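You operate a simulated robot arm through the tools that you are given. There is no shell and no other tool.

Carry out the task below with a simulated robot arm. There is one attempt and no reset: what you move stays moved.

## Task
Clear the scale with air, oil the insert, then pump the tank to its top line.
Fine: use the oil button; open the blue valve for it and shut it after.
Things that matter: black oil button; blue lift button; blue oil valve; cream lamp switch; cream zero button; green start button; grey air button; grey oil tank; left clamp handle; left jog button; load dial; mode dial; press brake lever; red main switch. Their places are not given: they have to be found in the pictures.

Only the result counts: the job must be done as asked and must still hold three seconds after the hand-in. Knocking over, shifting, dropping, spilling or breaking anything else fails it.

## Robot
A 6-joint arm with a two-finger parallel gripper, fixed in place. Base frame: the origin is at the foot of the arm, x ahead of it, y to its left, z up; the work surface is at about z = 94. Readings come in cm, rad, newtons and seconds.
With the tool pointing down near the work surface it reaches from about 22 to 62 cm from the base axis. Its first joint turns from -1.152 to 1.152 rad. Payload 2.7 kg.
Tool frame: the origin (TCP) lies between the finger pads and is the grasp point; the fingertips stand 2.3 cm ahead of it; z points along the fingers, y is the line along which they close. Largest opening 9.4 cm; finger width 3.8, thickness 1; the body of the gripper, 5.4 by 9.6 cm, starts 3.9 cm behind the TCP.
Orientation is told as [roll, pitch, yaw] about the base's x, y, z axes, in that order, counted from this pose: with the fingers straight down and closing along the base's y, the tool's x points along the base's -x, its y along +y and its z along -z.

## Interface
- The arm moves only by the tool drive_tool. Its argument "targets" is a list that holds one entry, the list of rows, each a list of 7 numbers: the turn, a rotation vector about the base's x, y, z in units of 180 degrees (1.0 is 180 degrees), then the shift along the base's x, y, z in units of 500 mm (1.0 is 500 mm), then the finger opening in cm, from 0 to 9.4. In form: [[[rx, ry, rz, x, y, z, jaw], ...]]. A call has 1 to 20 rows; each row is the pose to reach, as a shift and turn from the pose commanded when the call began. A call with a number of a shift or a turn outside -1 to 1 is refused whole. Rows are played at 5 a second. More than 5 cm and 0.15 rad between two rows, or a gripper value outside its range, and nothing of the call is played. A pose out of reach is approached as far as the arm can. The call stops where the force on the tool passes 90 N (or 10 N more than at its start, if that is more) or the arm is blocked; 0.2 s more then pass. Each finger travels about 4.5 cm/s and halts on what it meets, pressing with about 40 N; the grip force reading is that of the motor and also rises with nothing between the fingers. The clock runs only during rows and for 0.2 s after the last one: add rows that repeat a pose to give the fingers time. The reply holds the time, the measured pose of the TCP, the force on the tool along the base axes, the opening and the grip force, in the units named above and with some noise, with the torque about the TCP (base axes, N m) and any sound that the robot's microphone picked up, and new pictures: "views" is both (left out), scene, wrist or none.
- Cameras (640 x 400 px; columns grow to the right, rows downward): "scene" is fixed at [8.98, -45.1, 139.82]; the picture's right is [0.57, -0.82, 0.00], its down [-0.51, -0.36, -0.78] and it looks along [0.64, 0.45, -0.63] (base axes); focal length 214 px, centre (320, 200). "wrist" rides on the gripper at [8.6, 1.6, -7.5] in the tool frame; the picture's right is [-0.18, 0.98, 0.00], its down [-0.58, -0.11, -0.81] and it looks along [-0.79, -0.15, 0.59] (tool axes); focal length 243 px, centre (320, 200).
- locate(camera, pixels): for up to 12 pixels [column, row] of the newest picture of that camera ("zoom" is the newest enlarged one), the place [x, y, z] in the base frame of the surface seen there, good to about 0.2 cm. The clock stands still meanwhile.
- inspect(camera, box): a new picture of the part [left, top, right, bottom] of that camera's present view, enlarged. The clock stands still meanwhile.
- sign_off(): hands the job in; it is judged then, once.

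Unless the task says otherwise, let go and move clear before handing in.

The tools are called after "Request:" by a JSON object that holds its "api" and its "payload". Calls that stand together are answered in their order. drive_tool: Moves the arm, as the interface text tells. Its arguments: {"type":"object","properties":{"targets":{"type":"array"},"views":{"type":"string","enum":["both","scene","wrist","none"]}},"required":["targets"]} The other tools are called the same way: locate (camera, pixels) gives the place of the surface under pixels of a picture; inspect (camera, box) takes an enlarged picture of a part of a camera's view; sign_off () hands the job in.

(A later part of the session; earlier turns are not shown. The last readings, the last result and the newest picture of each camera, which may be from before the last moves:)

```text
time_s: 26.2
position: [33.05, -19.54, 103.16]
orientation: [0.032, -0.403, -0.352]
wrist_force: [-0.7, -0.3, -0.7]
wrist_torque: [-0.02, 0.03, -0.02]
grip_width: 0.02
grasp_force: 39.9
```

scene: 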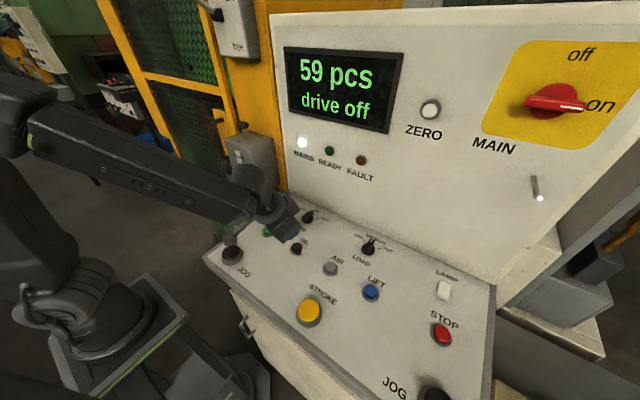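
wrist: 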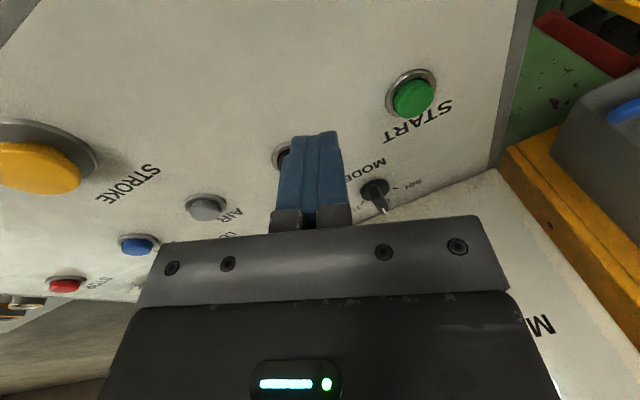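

The arm followed exactly. Now I'll sweep the tool around the forearm line toward the left (first 60° of the unwinding), wrist held in place.

Request:
{"api": "drive_tool", "payload": {"targets": [[[0.0154, -0.0294, 0.019, 0.0261, 0.0208, 0.0111, 0], [0.0229, -0.0635, 0.0345, 0.0539, 0.0345, 0.0278, 0], [0.0221, -0.0998, 0.0454, 0.0814, 0.0403, 0.049, 0], [0.0129, -0.1359, 0.0511, 0.1067, 0.0376, 0.0733, 0], [0.0129, -0.1359, 0.0511, 0.1067, 0.0376, 0.0733, 0]]], "views": "scene"}}

```text
time_s: 27.4
position: [38.47, -17.68, 106.73]
orientation: [0.248, -0.796, -0.312]
wrist_force: [0.8, 0.8, -0.5]
wrist_torque: [0.04, -0.03, -0.02]
grip_width: 0.02
grasp_force: 40.1
```

scene: 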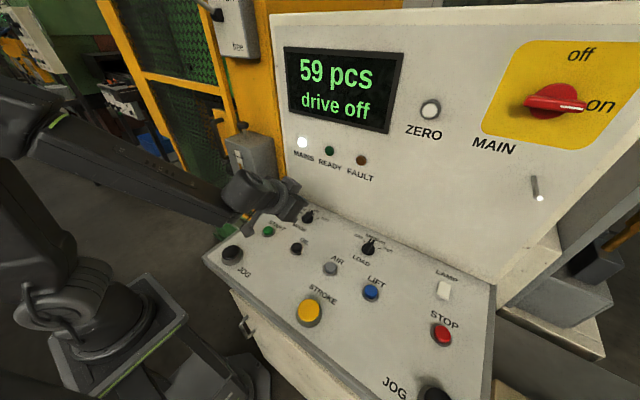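

Again exact. I'll continue the sweep from left toward up (next 60°).

Request:
{"api": "drive_tool", "payload": {"targets": [[[-0.0138, -0.0355, -0.0035, 0.0215, -0.0109, 0.0256, 0], [-0.0332, -0.0668, -0.0138, 0.0377, -0.0293, 0.051, 0], [-0.0569, -0.0915, -0.0301, 0.0474, -0.0538, 0.0742, 0], [-0.0833, -0.1082, -0.0514, 0.05, -0.083, 0.0937, 0], [-0.0833, -0.1082, -0.0514, 0.05, -0.083, 0.0937, 0]]], "views": "scene"}}

Request:
{"api": "locate", "payload": {"camera": "scene", "pixels": [[340, 180], [400, 215], [360, 90], [320, 205]]}}

```text
time_s: 28.6
position: [40.93, -21.77, 111.49]
orientation: [-0.051, -1.196, -0.223]
wrist_force: [-0.6, 0.7, -0.1]
wrist_torque: [0.02, 0.0, 0.02]
grip_width: 0.01
grasp_force: 39.5
```

scene: 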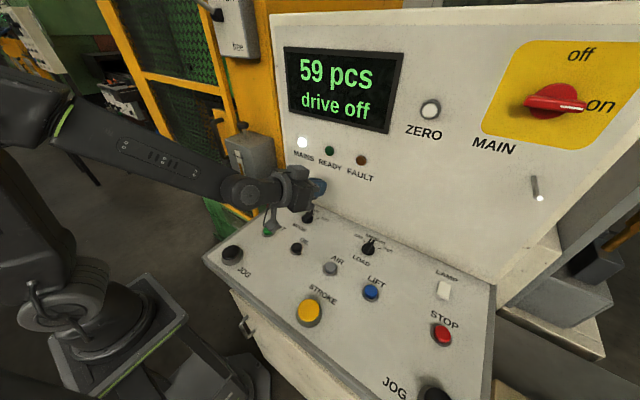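

```text
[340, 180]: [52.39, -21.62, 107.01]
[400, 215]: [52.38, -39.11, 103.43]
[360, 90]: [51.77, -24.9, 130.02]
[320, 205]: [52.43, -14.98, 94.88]
```

The panel face is at x≈52.4, so there is room. I'll finish the sweep to the "up" side so that the tool lies in the arm's plane.

Request:
{"api": "drive_tool", "payload": {"targets": [[[-0.0242, -0.0094, -0.0282, -0.0047, -0.0317, 0.0146, 0], [-0.0463, -0.0097, -0.0592, -0.0162, -0.0638, 0.0232, 0], [-0.0617, -0.0033, -0.0847, -0.03, -0.0883, 0.0253, 0], [-0.0617, -0.0033, -0.0847, -0.03, -0.0883, 0.0253, 0]]]}}

```text
time_s: 29.6
position: [39.48, -26.4, 112.74]
orientation: [-0.601, -1.224, 0.027]
wrist_force: [-0.1, -0.1, -0.2]
wrist_torque: [-0.03, -0.01, 0.0]
grip_width: 0.0
grasp_force: 40.4
```

scene: 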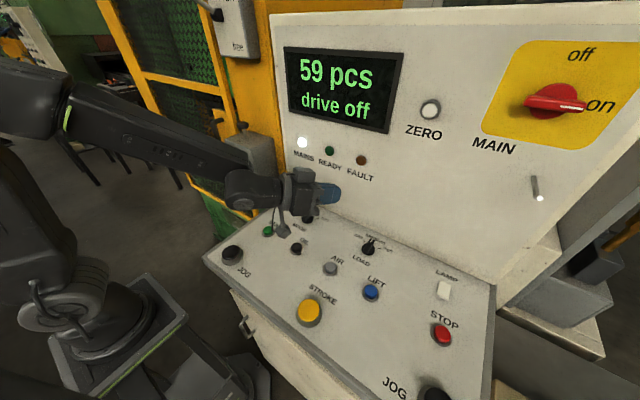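
wrist: 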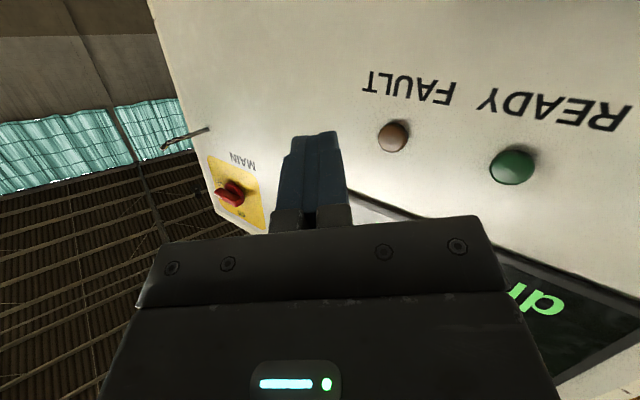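

The wrist is now unflipped and the tool points forward, about 16° below horizontal, in the arm's plane. I'll take out the small remaining twist and draw the tool back along the arm.

Request:
{"api": "drive_tool", "payload": {"targets": [[[0.0257, -0.0177, -0.0091, -0.0527, 0.0349, 0, 0], [0.0514, -0.0353, -0.0182, -0.1053, 0.0698, 0, 0], [0.0514, -0.0353, -0.0182, -0.158, 0.1047, 0, 0], [0.0514, -0.0353, -0.0182, -0.158, 0.1047, 0, 0]]]}}

```text
time_s: 30.6
position: [31.49, -21.04, 112.75]
orientation: [0.017, -1.288, -0.62]
wrist_force: [-0.3, -0.4, -0.1]
wrist_torque: [0.02, 0.02, 0.02]
grip_width: 0.01
grasp_force: 40.0
```

scene: 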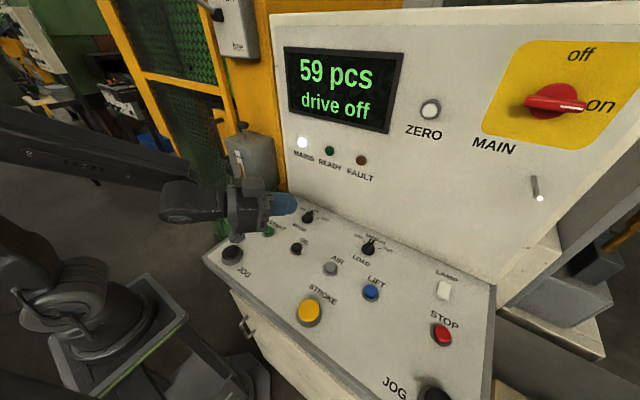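
wrist: 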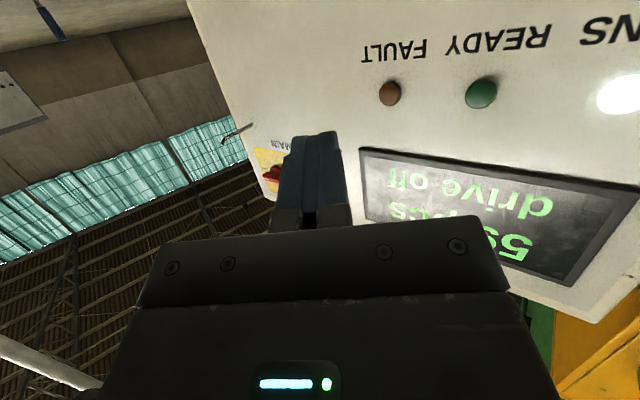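

The tool is level in roll and drawn back to radius 38. I'll swing the base left by 0.70 rad so that the fingers face the valve, still short of the tank.

Request:
{"api": "drive_tool", "payload": {"targets": [[[0, 0, 0.0371, 0.0446, 0.0762, 0, 0], [0, 0, 0.0743, 0.0802, 0.157, 0, 0], [0, 0, 0.1114, 0.106, 0.2416, 0, 0], [0, 0, 0.1486, 0.122, 0.3284, 0, 0], [0, 0, 0.1857, 0.1276, 0.4166, 0, 0], [0, 0, 0.2229, 0.123, 0.5048, 0, 0], [0, 0, 0.2229, 0.123, 0.5048, 0, 0]]]}}

```text
time_s: 32.2
position: [37.62, 4.35, 112.49]
orientation: [0.015, -1.288, 0.084]
wrist_force: [0.7, 0.1, -0.4]
wrist_torque: [0.05, 0.01, -0.01]
grip_width: 0.0
grasp_force: 40.1
```

scene: 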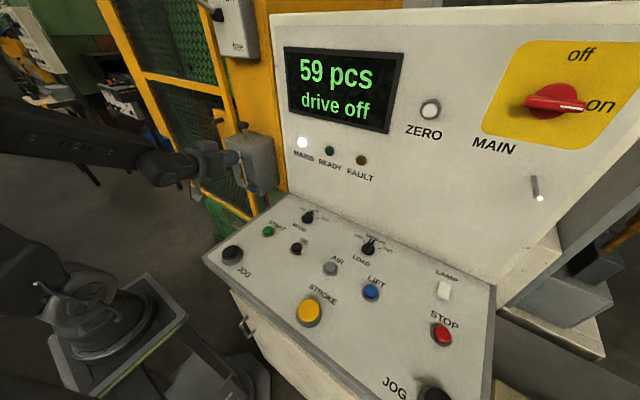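
wrist: 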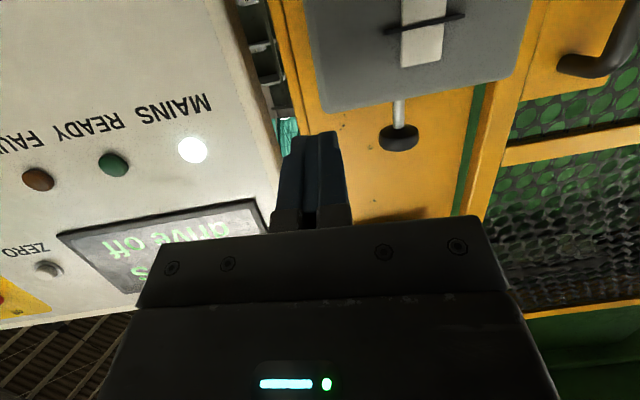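

The tool faces the tank correctly at (37.6, 4.35, 112.5). I'll move down and forward to just above the lever's free end.

Request:
{"api": "drive_tool", "payload": {"targets": [[[0, 0, 0, 0.022, 0, -0.057, 0], [0, 0, 0, 0.044, 0, -0.113, 0], [0, 0, 0, 0.062, 0.0, -0.16, 0], [0, 0, 0, 0.062, 0.0, -0.16, 0]]]}}

Request:
{"api": "inspect", "payload": {"camera": "scene", "box": [190, 130, 310, 205]}}

```text
time_s: 33.2
position: [40.78, 4.36, 104.7]
orientation: [0.013, -1.289, 0.083]
wrist_force: [-0.3, -0.3, 0.1]
wrist_torque: [0.03, -0.01, 0.04]
grip_width: 0.02
grasp_force: 39.8
```

scene: 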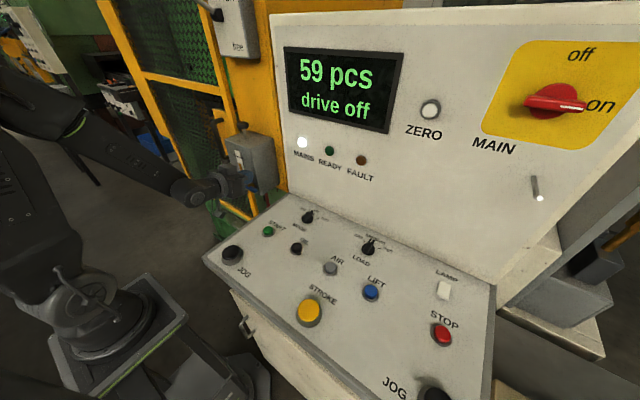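
wrist: 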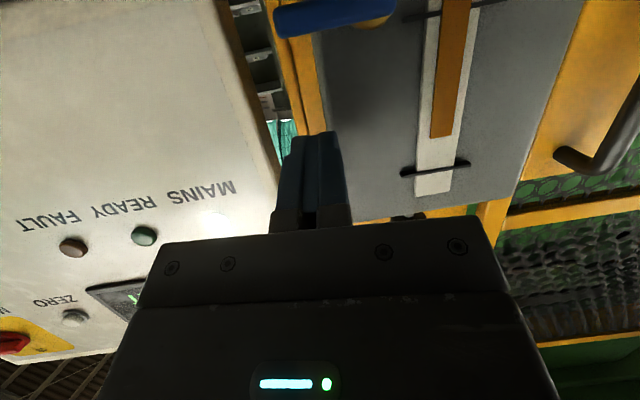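

```text
5.33 times, centred on (250, 168) of scene
```

zoom: 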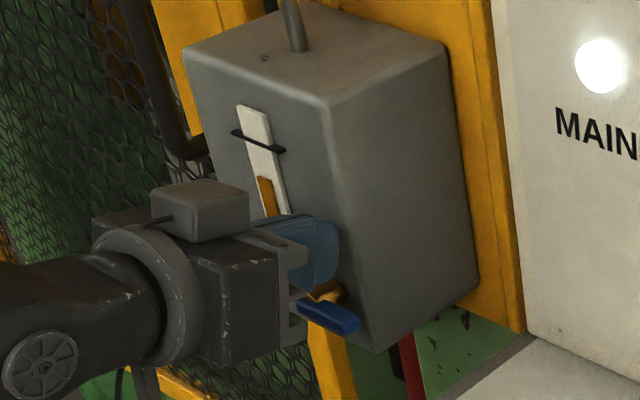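

The fingers hover directly above the lever's free end (scene zoom (325,315)). I'll press down gently along the lever's arc and see whether it turns.

Request:
{"api": "drive_tool", "payload": {"targets": [[[0, 0, 0, 0, -0.01, -0.03, 0], [0, 0, 0, 0, -0.01, -0.055, 0], [0, 0, 0, 0, -0.01, -0.065, 0], [0, 0, 0, 0, -0.01, -0.072, 0], [0, 0, 0, 0, -0.01, -0.079, 0], [0, 0, 0, 0, -0.01, -0.086, 0]]], "views": "wrist"}}

Request:
{"api": "inspect", "payload": {"camera": "scene", "box": [190, 130, 310, 205]}}

```text
time_s: 34.6
position: [41.0, 3.87, 101.37]
orientation: [0.025, -1.321, 0.072]
wrist_force: [-25.8, -4.5, 62.3]
wrist_torque: [0.07, -0.45, -0.28]
grip_width: 0.01
grasp_force: 40.0
```

wrist: 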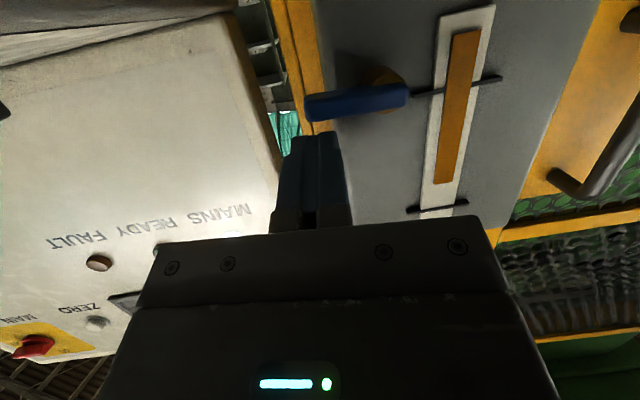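

```text
5.33 times, centred on (250, 168) of scene
```

zoom: 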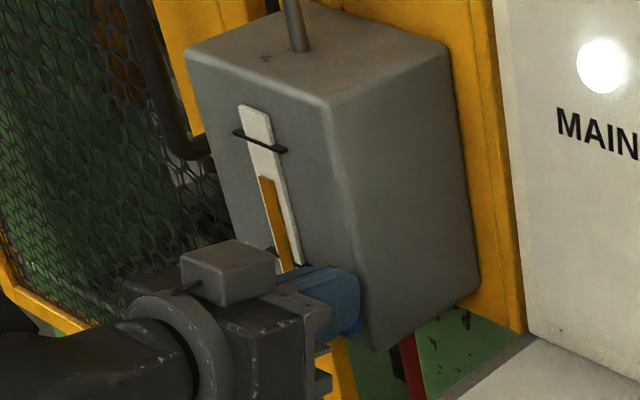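

The lever did not turn down: 62 N of reaction with it still horizontal, so downward is its stop. I'll back off, go round in front and below it, to push it upward instead.

Request:
{"api": "drive_tool", "payload": {"targets": [[[0, 0, 0, 0, 0, 0.036, 0], [0, 0, 0, -0.04, 0, 0.036, 0], [0, 0, 0, -0.07, 0, 0, 0], [0, 0, 0, -0.07, 0, -0.05, 0], [0, 0, 0, -0.07, 0, -0.1, 0], [0, 0, 0, -0.07, 0, -0.104, 0]]], "views": "wrist"}}

Request:
{"api": "inspect", "payload": {"camera": "scene", "box": [190, 130, 310, 205]}}

```text
time_s: 36.0
position: [38.77, 4.2, 95.65]
orientation: [0.001, -1.31, 0.099]
wrist_force: [-33.0, 5.6, 78.5]
wrist_torque: [-3.78, 3.65, -1.88]
grip_width: 0.0
grasp_force: 40.0
out of reach, approached as far as the arm can: row 2, 3, 4, 5, 6
```

wrist: 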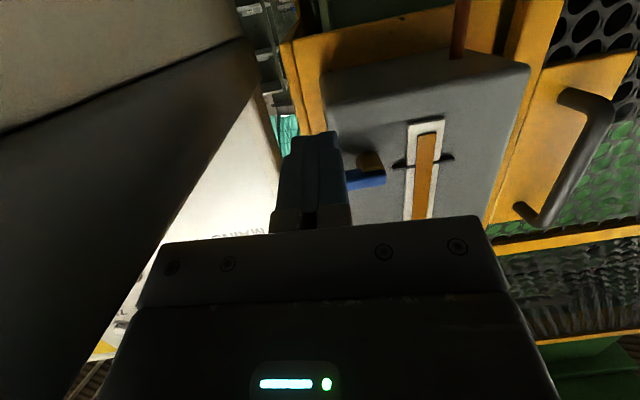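

```text
5.33 times, centred on (250, 168) of scene
```

zoom: 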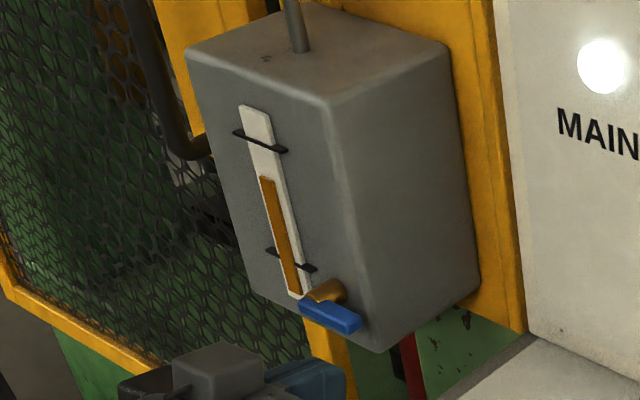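

The reading of 78 N with torque about (-3.8, 3.7) N·m says the gripper body's right corner touched the console's edge near y≈-1. I'll rise at once, then yaw the tool so that its body stays left of the console.

Request:
{"api": "drive_tool", "payload": {"targets": [[[0, 0, 0, 0, 0.01, 0.03, 0], [0, 0, 0, 0, 0.02, 0.07, 0], [0, 0, 0, 0.0, 0.03, 0.12, 0], [0, 0, 0, 0.0, 0.04, 0.16, 0], [0, 0, 0, 0.0, 0.04, 0.16, 0]]]}}

Request:
{"api": "inspect", "payload": {"camera": "scene", "box": [190, 130, 310, 205]}}

```text
time_s: 37.2
position: [38.93, 6.1, 102.91]
orientation: [0.011, -1.287, 0.085]
wrist_force: [0.0, 1.1, 0.7]
wrist_torque: [-0.03, -0.01, 0.05]
grip_width: 0.0
grasp_force: 39.8
```

scene: 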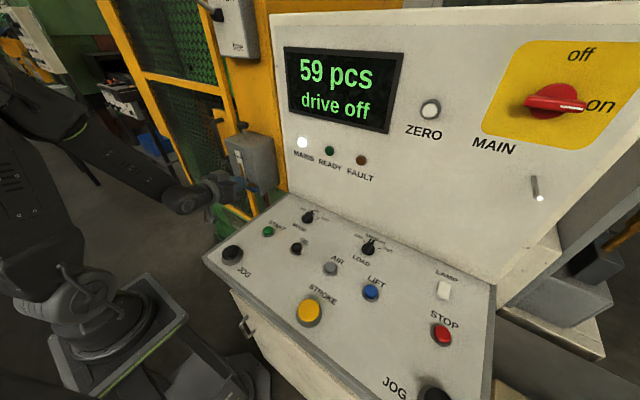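
wrist: 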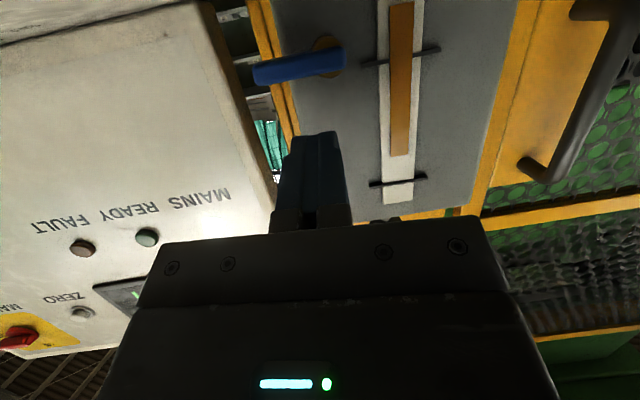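

```text
5.33 times, centred on (250, 168) of scene
```

zoom: 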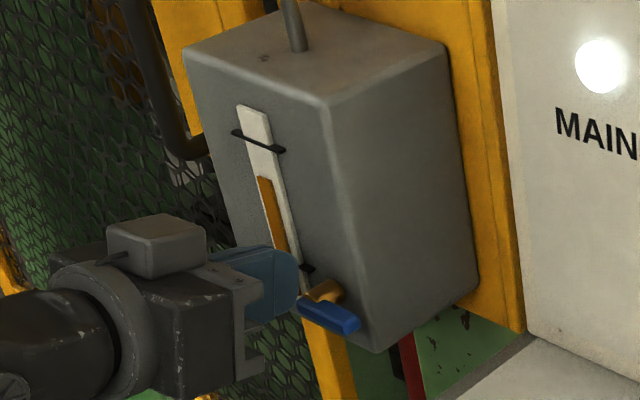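

The lever is unchanged and the force is gone. I'll yaw the tool by about -0.28 rad so that its body keeps clear of the console, then check the pose.

Request:
{"api": "drive_tool", "payload": {"targets": [[[0, 0, -0.0303, -0.003, -0.006, 0, 0], [0, 0, -0.0605, -0.006, -0.012, 0, 0], [0, 0, -0.0907, -0.01, -0.018, 0, 0], [0, 0, -0.0907, -0.01, -0.018, 0, 0]]], "views": "wrist"}}

Request:
{"api": "inspect", "payload": {"camera": "scene", "box": [190, 130, 310, 205]}}

```text
time_s: 38.2
position: [38.46, 5.22, 103.01]
orientation: [0.015, -1.287, -0.204]
wrist_force: [-0.2, 1.4, 0.0]
wrist_torque: [-0.03, 0.03, 0.03]
grip_width: 0.01
grasp_force: 40.1
```

wrist: 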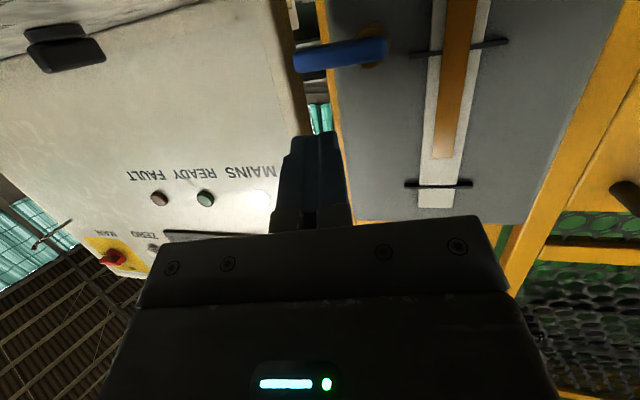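

```text
5.33 times, centred on (250, 168) of scene
```

zoom: 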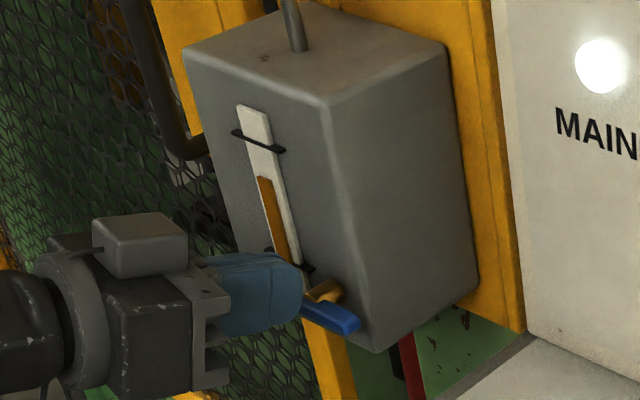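

The tool is clear on both sides. I'll move down in front of the lever, slightly drawn back, to below its level.

Request:
{"api": "drive_tool", "payload": {"targets": [[[0, 0, 0, -0.012, 0, -0.015, 0], [0, 0, 0, -0.014, 0, -0.05, 0], [0, 0, 0, -0.014, 0, -0.09, 0], [0, 0, 0, -0.014, 0, -0.125, 0], [0, 0, 0, -0.014, 0, -0.15, 0], [0, 0, 0, -0.014, 0, -0.15, 0]]], "views": "wrist"}}

Request:
{"api": "inspect", "payload": {"camera": "scene", "box": [190, 130, 310, 205]}}

```text
time_s: 39.6
position: [37.58, 5.33, 95.54]
orientation: [0.016, -1.287, -0.202]
wrist_force: [-0.3, 0.7, 0.2]
wrist_torque: [0.01, 0.01, 0.0]
grip_width: 0.0
grasp_force: 40.3
```

wrist: 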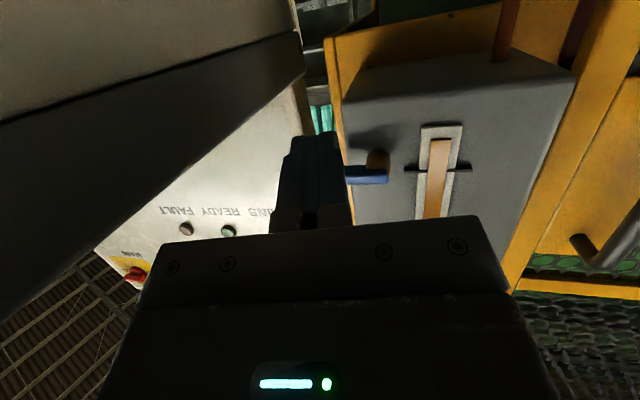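

```text
5.33 times, centred on (250, 168) of scene
```

zoom: 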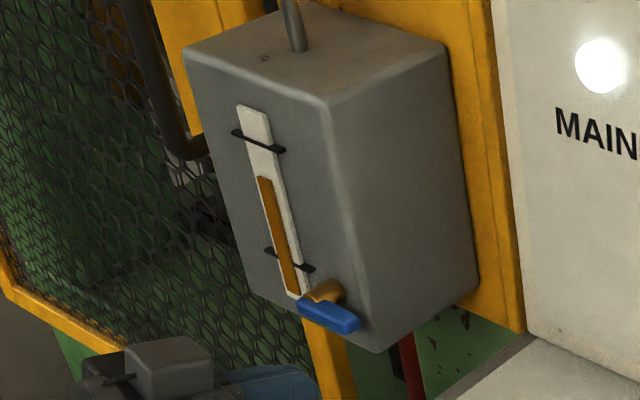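

The fingers are now below the lever with no contact. I'll slide forward beneath it and push up in small steps.

Request:
{"api": "drive_tool", "payload": {"targets": [[[0, 0, 0, 0.032, 0, 0, 0], [0, 0, 0, 0.064, 0, 0, 0], [0, 0, 0, 0.064, -0.004, 0.012, 0], [0, 0, 0, 0.064, -0.006, 0.02, 0], [0, 0, 0, 0.064, -0.006, 0.026, 0], [0, 0, 0, 0.064, -0.006, 0.032, 0], [0, 0, 0, 0.064, -0.006, 0.038, 0]]], "views": "wrist"}}

Request:
{"api": "inspect", "payload": {"camera": "scene", "box": [190, 130, 310, 205]}}

```text
time_s: 41.2
position: [40.76, 5.14, 97.54]
orientation: [0.015, -1.287, -0.201]
wrist_force: [-1.6, 0.4, -1.9]
wrist_torque: [-0.03, -0.03, 0.02]
grip_width: 0.03
grasp_force: 40.0
```

wrist: 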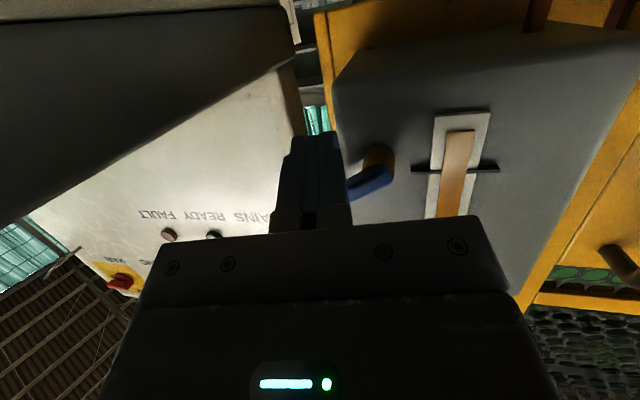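

```text
5.33 times, centred on (250, 168) of scene
```

zoom: 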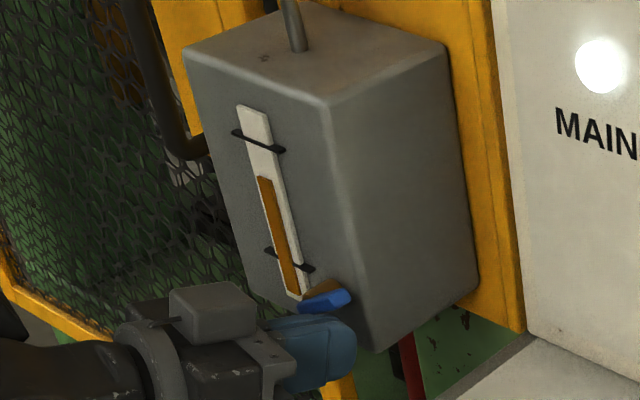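

The lever is turning upward with almost no force (about 2 N), so this is its opening direction. I'll follow its arc up to the vertical.

Request:
{"api": "drive_tool", "payload": {"targets": [[[0, 0, 0, 0, -0.003, 0.011, 0], [0, 0, 0, 0, 0.0005, 0.016, 0], [0, 0, 0, 0, 0.004, 0.02, 0], [0, 0, 0, 0, 0.009, 0.0235, 0], [0, 0, 0, 0, 0.0136, 0.0268, 0], [0, 0, 0, 0, 0.018, 0.029, 0], [0, 0, 0, 0, 0.022, 0.0308, 0]]], "views": "wrist"}}

Request:
{"api": "inspect", "payload": {"camera": "scene", "box": [190, 130, 310, 205]}}

Request:
{"api": "inspect", "payload": {"camera": "wrist", "box": [300, 80, 500, 220]}}

```text
time_s: 42.8
position: [40.77, 6.14, 98.82]
orientation: [0.015, -1.285, -0.201]
wrist_force: [0.5, -1.0, 0.1]
wrist_torque: [-0.03, -0.03, 0.0]
grip_width: 0.0
grasp_force: 40.2
```

wrist: 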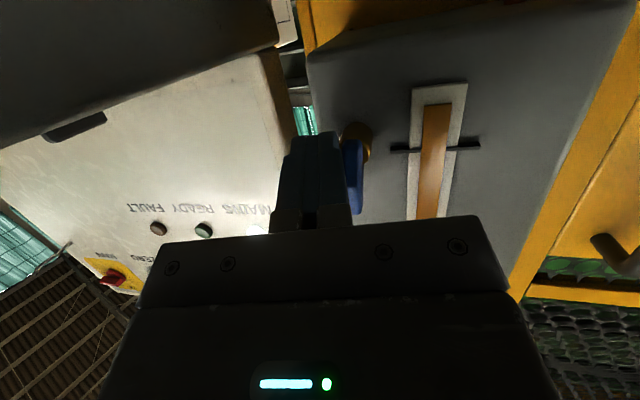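

```text
5.33 times, centred on (250, 168) of scene
```

zoom: 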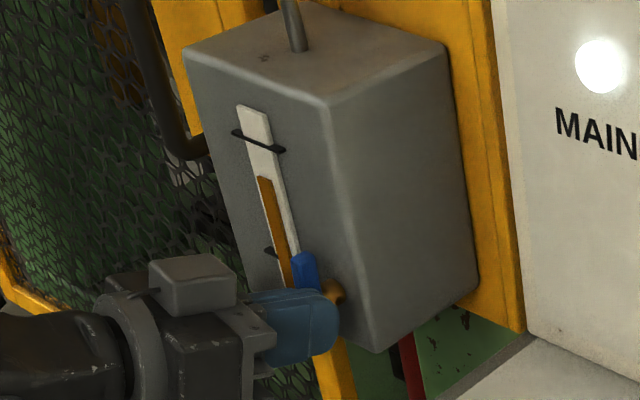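

```text
2.86 times, centred on (400, 150) of wrist
```

zoom: 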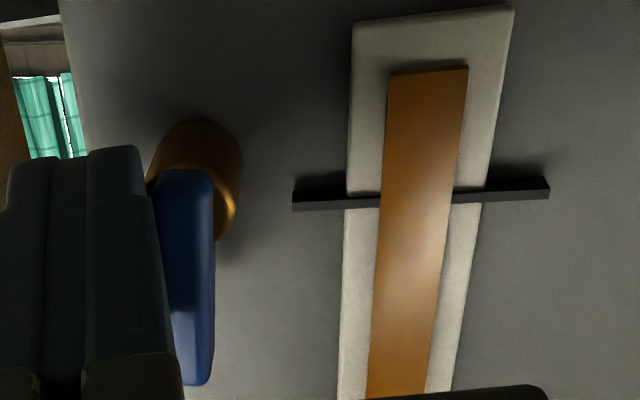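

The lever stands almost vertical now with no resistance. I'll nudge it slightly more to the left until the end stop is felt.

Request:
{"api": "drive_tool", "payload": {"targets": [[[0, 0, 0, 0, 0.002, 0, 0], [0, 0, 0, 0, 0.004, 0, 0], [0, 0, 0, 0, 0.006, 0, 0]]], "views": "wrist"}}

Request:
{"api": "inspect", "payload": {"camera": "wrist", "box": [300, 80, 500, 220]}}

```text
time_s: 43.6
position: [40.96, 6.39, 98.85]
orientation: [0.013, -1.289, -0.205]
wrist_force: [-2.8, -6.5, 1.3]
wrist_torque: [-0.01, -0.06, -0.05]
grip_width: 0.01
grasp_force: 39.6
```

wrist: 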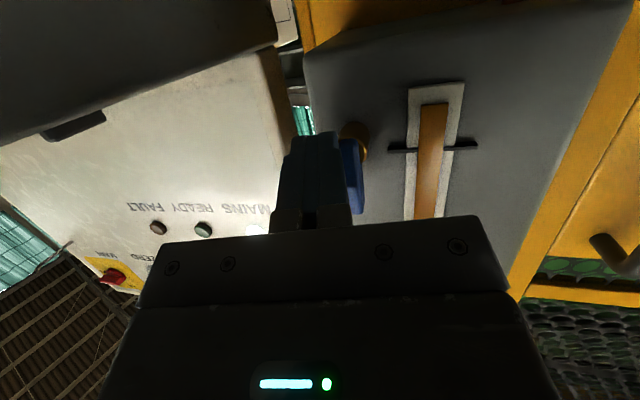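

```text
2.86 times, centred on (400, 150) of wrist
```

zoom: 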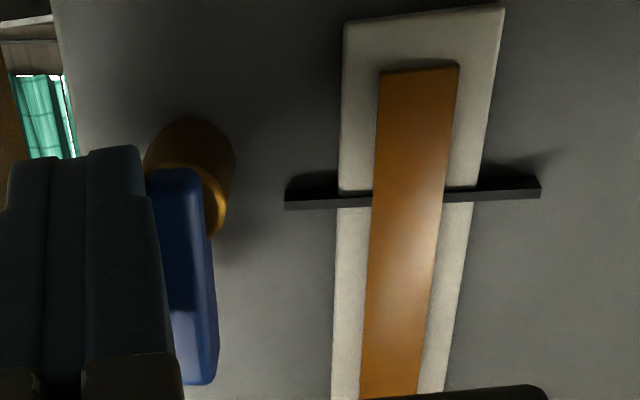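

A slight side force of 6.5 N has built up. I'll nudge 0.3 cm more to confirm that this is the end stop.

Request:
{"api": "drive_tool", "payload": {"targets": [[[0, 0, 0, 0, 0.003, 0, 0], [0, 0, 0, 0, 0.006, 0, 0]]], "views": "none"}}

```text
time_s: 44.2
position: [40.78, 6.44, 98.98]
orientation: [0.017, -1.29, -0.212]
wrist_force: [-4.5, -32.9, 7.3]
wrist_torque: [0.0, -0.1, -0.44]
grip_width: 0.01
grasp_force: 40.3
```

The side force rose to 33 N with no more motion, so the valve is at its open stop. I'll back away from the lever and rise, then check it.

Request:
{"api": "drive_tool", "payload": {"targets": [[[0, 0, 0, 0, -0.016, 0, 0], [0, 0, 0, -0.02, -0.016, 0, 0], [0, 0, 0, -0.05, -0.016, 0, 0], [0, 0, 0, -0.05, -0.016, 0.08, 0], [0, 0, 0, -0.05, -0.016, 0.16, 0], [0, 0, 0, -0.05, -0.016, 0.22, 0], [0, 0, 0, -0.05, -0.016, 0.22, 0]]], "views": "wrist"}}

Request:
{"api": "inspect", "payload": {"camera": "scene", "box": [190, 130, 310, 205]}}

```text
time_s: 45.8
position: [38.44, 6.04, 110.12]
orientation: [0.013, -1.286, -0.201]
wrist_force: [0.3, -1.0, -0.1]
wrist_torque: [-0.01, -0.02, -0.01]
grip_width: 0.0
grasp_force: 39.7
```

wrist: 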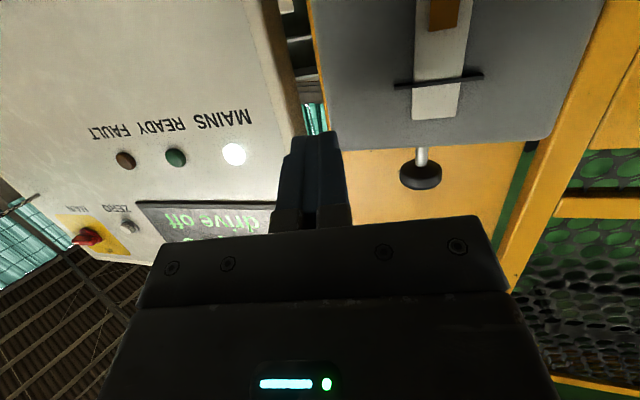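

```text
5.33 times, centred on (250, 168) of scene
```

zoom: 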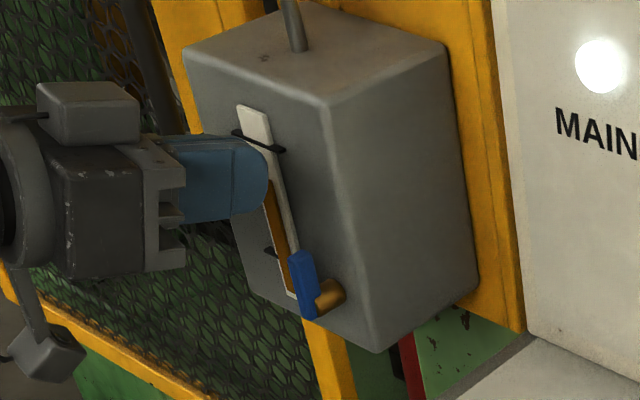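

The lever now stands vertical and stays there. I'll swing right along an arc to azimuth -0.5 rad, bringing the tool's yaw into the arm's plane.

Request:
{"api": "drive_tool", "payload": {"targets": [[[0, 0, -0.0159, 0.0134, -0.0832, 0, 0], [0, 0, -0.0318, 0.0122, -0.1682, 0, 0], [0, 0, -0.0477, 0.002, -0.2518, 0, 0], [0, 0, -0.0637, -0.017, -0.3338, 0, 0], [0, 0, -0.0796, -0.0452, -0.414, 0, 0], [0, 0, -0.0955, -0.0814, -0.49, 0, 0], [0, 0, -0.0955, -0.0814, -0.49, 0, 0]]], "views": "scene"}}

```text
time_s: 47.4
position: [34.29, -18.75, 109.93]
orientation: [0.013, -1.287, -0.502]
wrist_force: [0.8, 1.0, 0.1]
wrist_torque: [0.01, -0.01, -0.01]
grip_width: 0.0
grasp_force: 40.2
```

scene: 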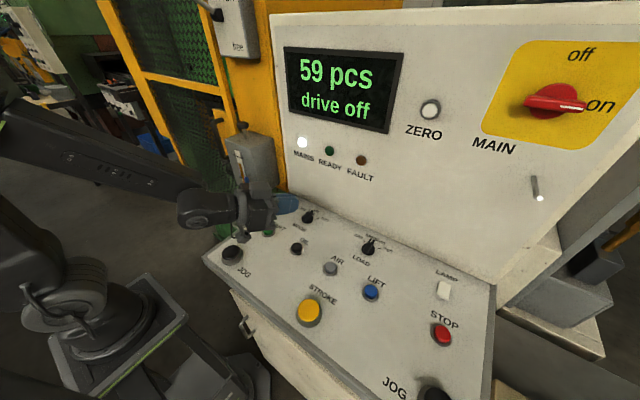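

The tool is nearly in the arm's plane (azimuth -0.500, tool -0.486). I'll trim the yaw by -0.0145 rad and move out to the place where the forearm slope is known.

Request:
{"api": "drive_tool", "payload": {"targets": [[[0, 0, -0.0046, 0.0491, -0.0269, 0.0207, 0], [0, 0, -0.0046, 0.0983, -0.0537, 0.0413, 0], [0, 0, -0.0046, 0.1474, -0.0806, 0.062, 0], [0, 0, -0.0046, 0.1474, -0.0806, 0.062, 0], [0, 0, -0.0046, 0.1474, -0.0806, 0.062, 0]]], "views": "scene"}}

Request:
{"api": "locate", "payload": {"camera": "scene", "pixels": [[150, 150], [180, 160], [120, 140], [245, 190]]}}

```text
time_s: 48.6
position: [41.6, -22.67, 113.1]
orientation: [0.013, -1.288, -0.515]
wrist_force: [-0.7, -0.7, 0.0]
wrist_torque: [0.03, -0.01, 0.02]
grip_width: 0.0
grasp_force: 39.8
```

scene: 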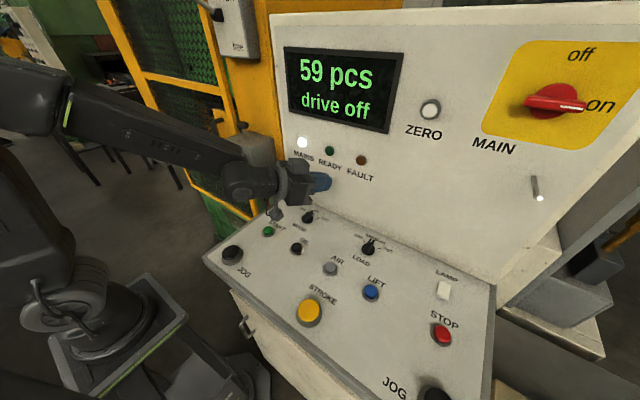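

```text
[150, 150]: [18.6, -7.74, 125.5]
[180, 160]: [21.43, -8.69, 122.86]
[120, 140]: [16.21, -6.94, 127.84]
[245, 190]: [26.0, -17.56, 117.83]
```

The tool axis and arm plane now agree within 0.003 rad. I'll tip the tool down straight through the forearm line, stepping across it, and check the result halfway.

Request:
{"api": "drive_tool", "payload": {"targets": [[[0.0208, 0.038, 0, -0.0126, 0.0069, -0.039, 0], [0.0407, 0.0746, 0, -0.0291, 0.0159, -0.075, 0], [0.0605, 0.1107, 0, -0.0495, 0.027, -0.1076, 0], [0.0828, 0.1516, 0, -0.0767, 0.0419, -0.1408, 0], [0.1034, 0.1892, 0, -0.1051, 0.0574, -0.167, 0], [0.1246, 0.2282, 0, -0.1376, 0.0752, -0.1692, 0], [0.1246, 0.2282, 0, -0.1376, 0.0752, -0.1692, 0]]]}}

```text
time_s: 50.2
position: [34.82, -19.0, 104.66]
orientation: [-0.001, -0.47, -0.505]
wrist_force: [0.4, -0.3, 0.3]
wrist_torque: [-0.02, 0.01, 0.01]
grip_width: 0.0
grasp_force: 40.1
out of reach, approached as far as the arm can: row 2, 3, 4, 5
```

scene: 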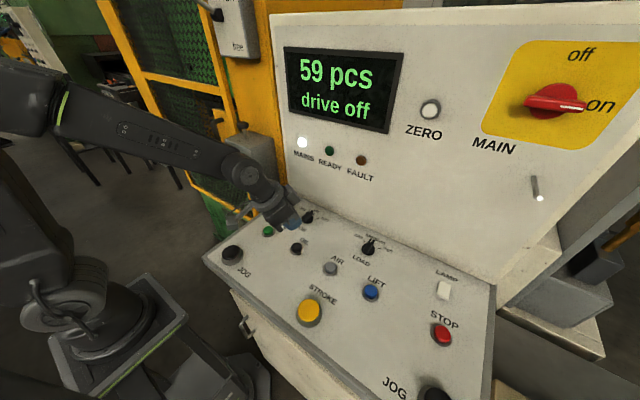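
wrist: 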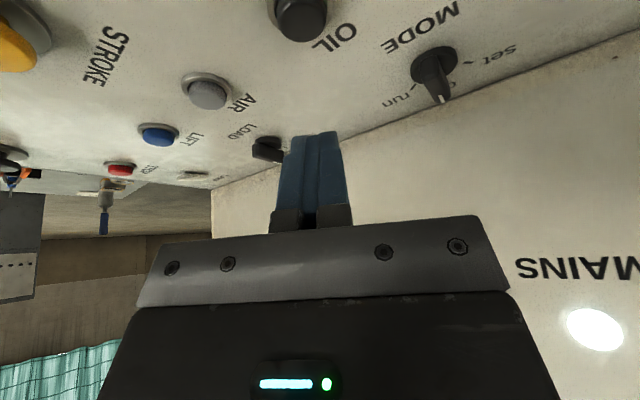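

The tool came through cleanly to the planned pose (tilt 27°, roll 0), so the wrist is in its normal configuration. I'll straighten it to vertical above the black OIL button (about (34.75, -19.7)).

Request:
{"api": "drive_tool", "payload": {"targets": [[[0.0179, 0.0328, 0, 0, -0.003, 0, 0], [0.0359, 0.0656, 0, 0, -0.006, -0.01, 0], [0.0538, 0.0985, 0, 0, -0.01, -0.02, 0], [0.0717, 0.1313, 0, -0.001, -0.014, -0.03, 0], [0.0717, 0.1313, 0, -0.001, -0.014, -0.03, 0]]]}}

Request:
{"api": "locate", "payload": {"camera": "scene", "pixels": [[297, 247]]}}

```text
time_s: 51.4
position: [34.73, -19.61, 103.12]
orientation: [-0.001, -0.001, -0.504]
wrist_force: [0.1, 0.4, 0.2]
wrist_torque: [-0.02, 0.02, 0.0]
grip_width: 0.0
grasp_force: 39.6
```

scene: 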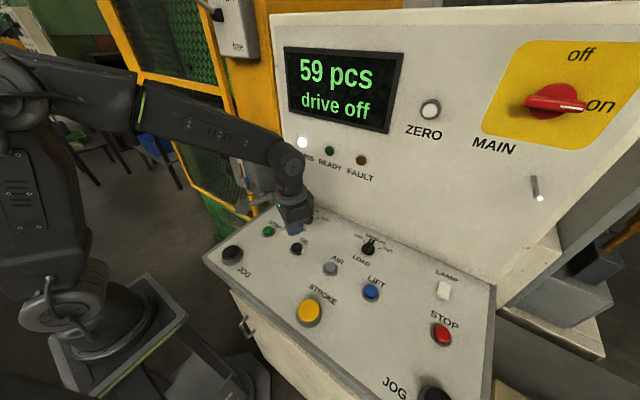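
wrist: 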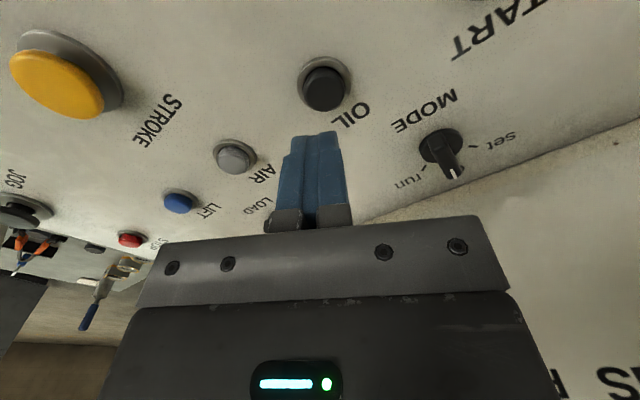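

```text
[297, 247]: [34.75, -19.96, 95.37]
```

The tool is vertical over OIL with its normal configuration. I'll press it as I did AIR.

Request:
{"api": "drive_tool", "payload": {"targets": [[[0, 0, 0, 0, -0.003, -0.05, 0], [0, 0, 0, 0, -0.003, -0.1, 0], [0, 0, 0, 0, -0.003, -0.11, 0], [0, 0, 0, 0, -0.003, -0.113, 0], [0, 0, 0, 0, -0.003, -0.116, 0], [0, 0, 0, 0, -0.003, -0.119, 0], [0, 0, 0, 0, -0.003, -0.122, 0], [0, 0, 0, 0, -0.003, -0.122, 0]]], "views": "scene"}}

Request:
{"api": "inspect", "payload": {"camera": "scene", "box": [190, 130, 310, 205]}}

```text
time_s: 53.2
position: [34.86, -19.71, 97.24]
orientation: [-0.002, -0.004, -0.506]
wrist_force: [-5.8, 5.7, 26.6]
wrist_torque: [0.2, 0.23, -0.07]
grip_width: 0.01
grasp_force: 40.1
heard: click
```

scene: 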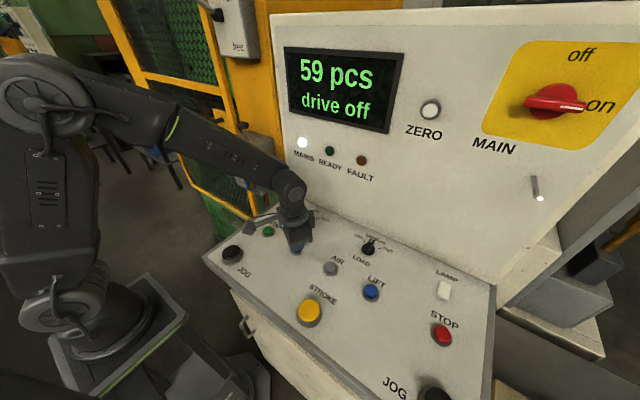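

```text
5.33 times, centred on (250, 168) of scene
```

zoom: 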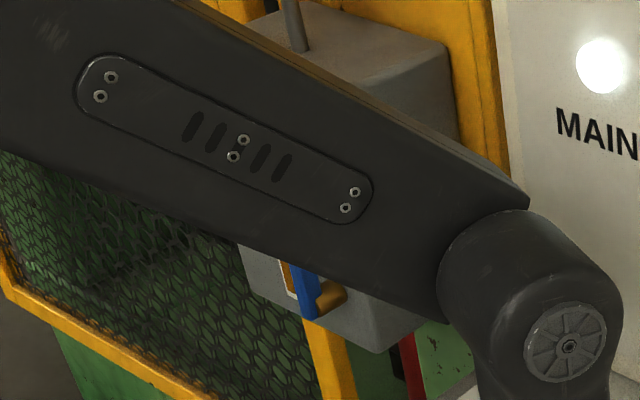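

A click was heard, so OIL was pressed. I'll release, rise, and look at the gauge and the insert for the effect.

Request:
{"api": "drive_tool", "payload": {"targets": [[[0, 0, 0, 0, 0, 0.03, 0], [0, 0, 0, 0, 0, 0.09, 0], [0, 0, 0, 0, 0, 0.16, 0], [0, 0, 0, 0, 0, 0.24, 0], [0, 0, 0, 0, 0, 0.24, 0]]], "views": "scene"}}

Request:
{"api": "inspect", "payload": {"camera": "scene", "box": [190, 130, 310, 205]}}

```text
time_s: 54.4
position: [34.61, -19.69, 109.05]
orientation: [-0.003, -0.001, -0.504]
wrist_force: [-0.4, 0.1, -0.4]
wrist_torque: [-0.01, 0.03, -0.02]
grip_width: 0.05
grasp_force: 39.7
```

scene: 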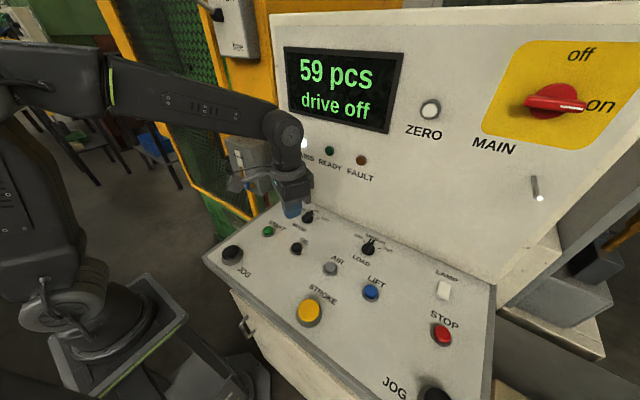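

```text
5.33 times, centred on (250, 168) of scene
```

zoom: 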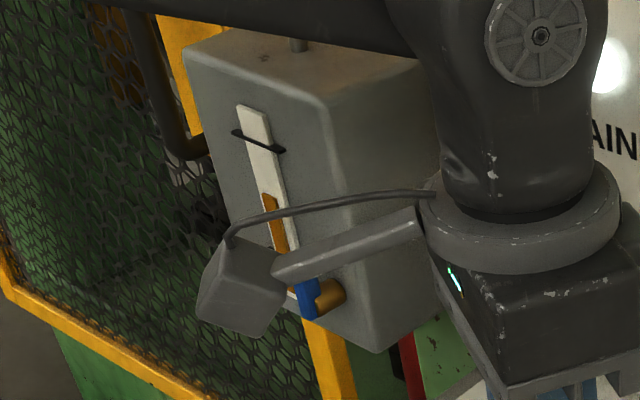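

The sight-glass level dropped (orange top now at zoom (270,195), earlier at about (265,177)), so oil was delivered. Before shutting the valve I'll look at the insert from the left again.

Request:
{"api": "drive_tool", "payload": {"targets": [[[0, 0, 0.0401, -0.01625, 0.075, 0.045, 0], [0, 0, 0.0802, -0.0325, 0.15, 0.09, 0], [0, 0, 0.1203, -0.04875, 0.225, 0.135, 0], [0, 0, 0.1604, -0.065, 0.3, 0.18, 0], [0, 0, 0.1604, -0.08125, 0.375, 0.225, 0], [0, 0, 0.1604, -0.0975, 0.45, 0.27, 0], [0, 0, 0.1604, -0.11375, 0.525, 0.315, 0], [0, 0, 0.1604, -0.13, 0.6, 0.36, 0], [0, 0, 0.1604, -0.135, 0.68, 0.38, 0], [0, 0, 0.1604, -0.14, 0.76, 0.41, 0], [0, 0, 0.1604, -0.145, 0.84, 0.44, 0], [0, 0, 0.1604, -0.15, 0.92, 0.46, 0], [0, 0, 0.1604, -0.155, 1.0, 0.48, 0], [0, 0, 0.1604, -0.155, 1.0, 0.48, 0]]], "views": "wrist"}}

Request:
{"api": "inspect", "payload": {"camera": "wrist", "box": [360, 120, 440, 170]}}

Request:
{"api": "inspect", "payload": {"camera": "wrist", "box": [160, 80, 300, 220]}}

```text
time_s: 57.4
position: [26.94, 30.04, 132.97]
orientation: [-0.001, 0.0, -0.001]
wrist_force: [0.6, -0.1, 0.0]
wrist_torque: [-0.01, -0.02, -0.05]
grip_width: 0.0
grasp_force: 40.4
```

wrist: 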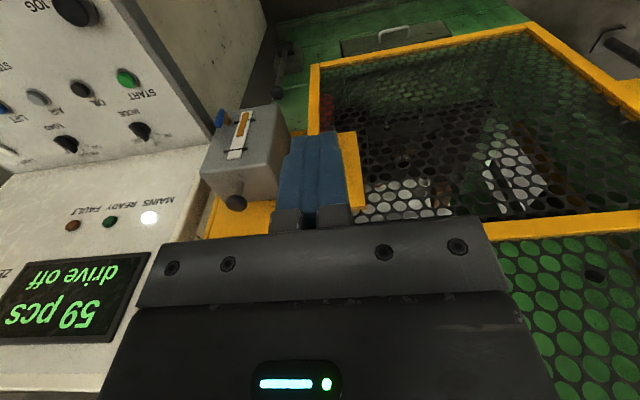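

```text
8.00 times, centred on (400, 145) of wrist
```

zoom: 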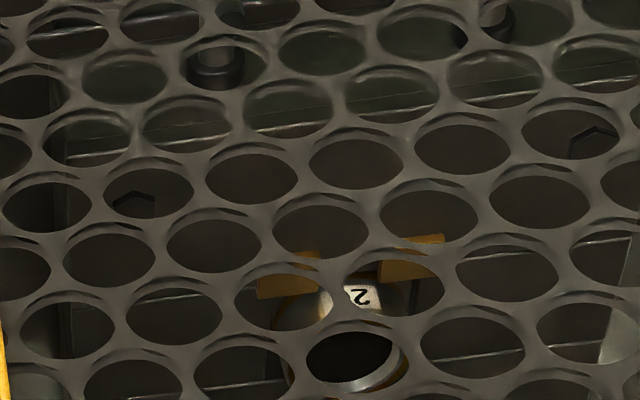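

```text
2.86 times, centred on (230, 150) of wrist
```

zoom: 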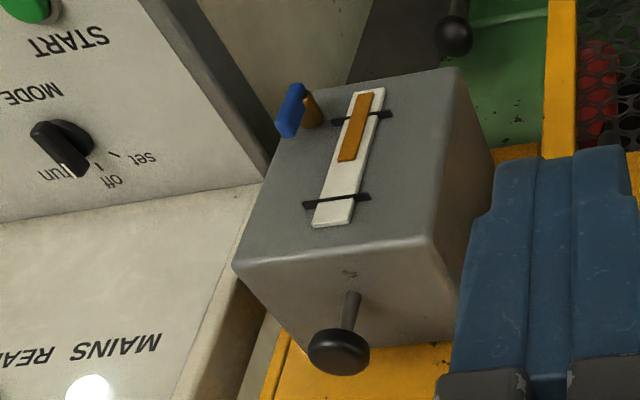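

The insert's bore now looks dark and wet where it was bare grey before, so it is oiled. I'll double-check that the mode dial is unmoved in the scene view.

Request:
{"api": "inspect", "payload": {"camera": "scene", "box": [200, 180, 440, 330]}}

Request:
{"api": "inspect", "payload": {"camera": "scene", "box": [220, 110, 290, 205]}}

```text
2.67 times, centred on (320, 255) of scene
```

zoom: 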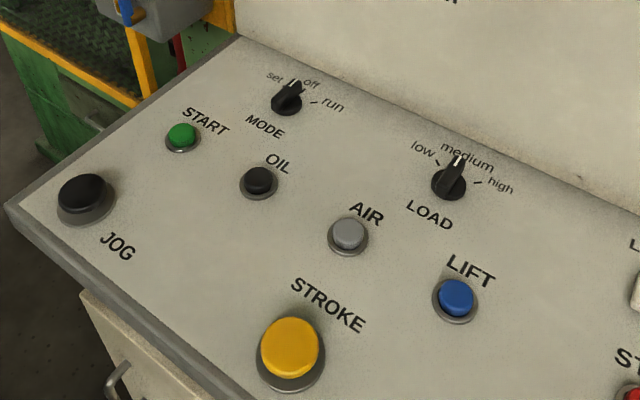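

```text
4.21 times, centred on (255, 158) of scene
```

zoom: 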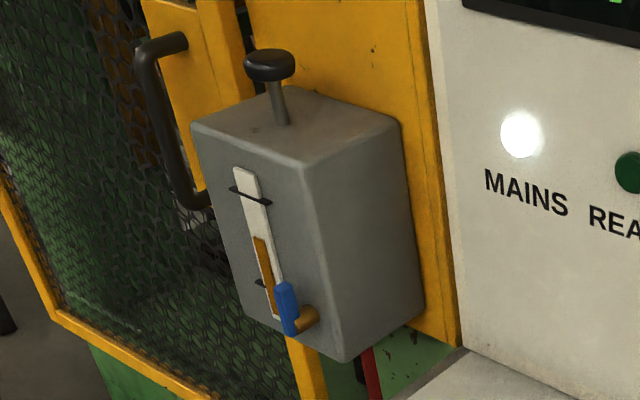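

The mode dial is unchanged; level is about halfway and the lever stands open. Now I'll go in front of the tank with a mild 20° tilt (well away from the forearm line) to push the lever back down.

Request:
{"api": "drive_tool", "payload": {"targets": [[[0, 0, 0, 0.0259, -0.0589, -0.0657, 0], [0, 0, 0, 0.0518, -0.1177, -0.1314, 0], [0, 0, 0, 0.0777, -0.1766, -0.1971, 0], [0, 0, 0, 0.1035, -0.2354, -0.2629, 0], [0, -0.037, 0, 0.1294, -0.2943, -0.3286, 0], [0, -0.074, 0, 0.1553, -0.3531, -0.3943, 0], [0, -0.1111, 0, 0.1812, -0.412, -0.46, 0], [0, -0.1111, 0, 0.1812, -0.412, -0.46, 0]]]}}

Request:
{"api": "inspect", "payload": {"camera": "scene", "box": [190, 110, 310, 205]}}

```text
time_s: 59.2
position: [36.07, 9.62, 109.8]
orientation: [-0.001, -0.351, 0.0]
wrist_force: [0.8, 0.1, -0.3]
wrist_torque: [0.0, 0.01, 0.01]
grip_width: 0.0
grasp_force: 40.2
```

scene: 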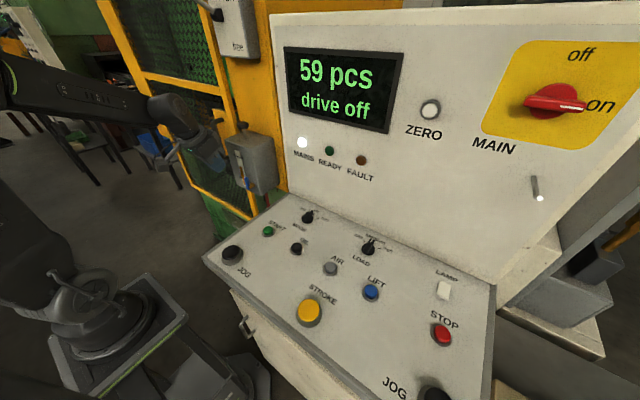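
wrist: 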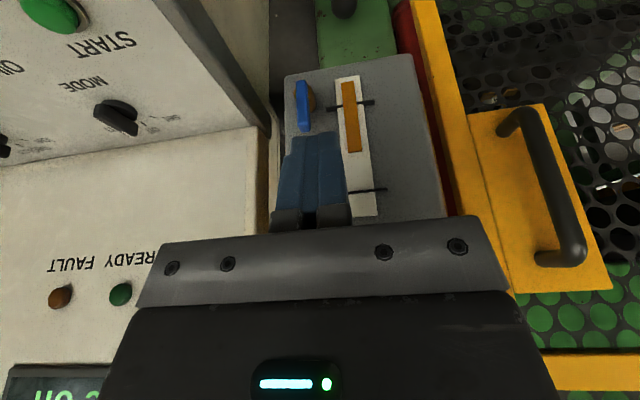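

```text
4.21 times, centred on (250, 158) of scene
```

zoom: 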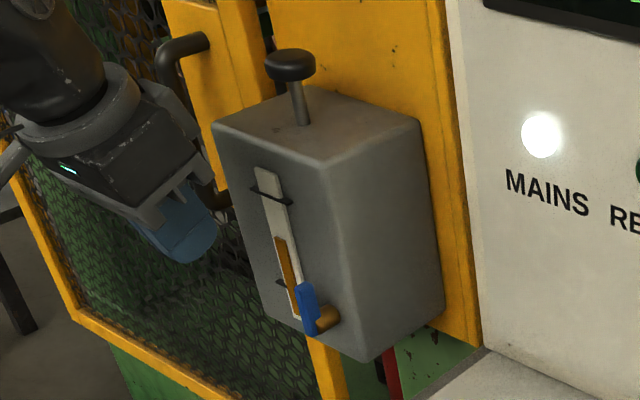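

The view is good: lever at wrist (302,105), gauge at (352,120). I'll measure the lever's and gauge's exact places.

Request:
{"api": "locate", "payload": {"camera": "wrist", "pixels": [[300, 84], [301, 105], [304, 128], [306, 105], [297, 105], [345, 90], [352, 120], [340, 107], [355, 102], [356, 185], [330, 100], [320, 230]]}}

```text
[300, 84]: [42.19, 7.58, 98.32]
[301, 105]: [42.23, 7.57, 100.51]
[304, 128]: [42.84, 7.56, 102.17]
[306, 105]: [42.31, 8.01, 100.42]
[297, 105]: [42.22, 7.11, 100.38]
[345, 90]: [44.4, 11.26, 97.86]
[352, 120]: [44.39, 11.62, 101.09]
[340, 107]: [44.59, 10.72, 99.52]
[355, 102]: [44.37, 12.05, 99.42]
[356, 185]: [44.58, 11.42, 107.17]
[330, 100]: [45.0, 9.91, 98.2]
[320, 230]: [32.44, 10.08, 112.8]
```

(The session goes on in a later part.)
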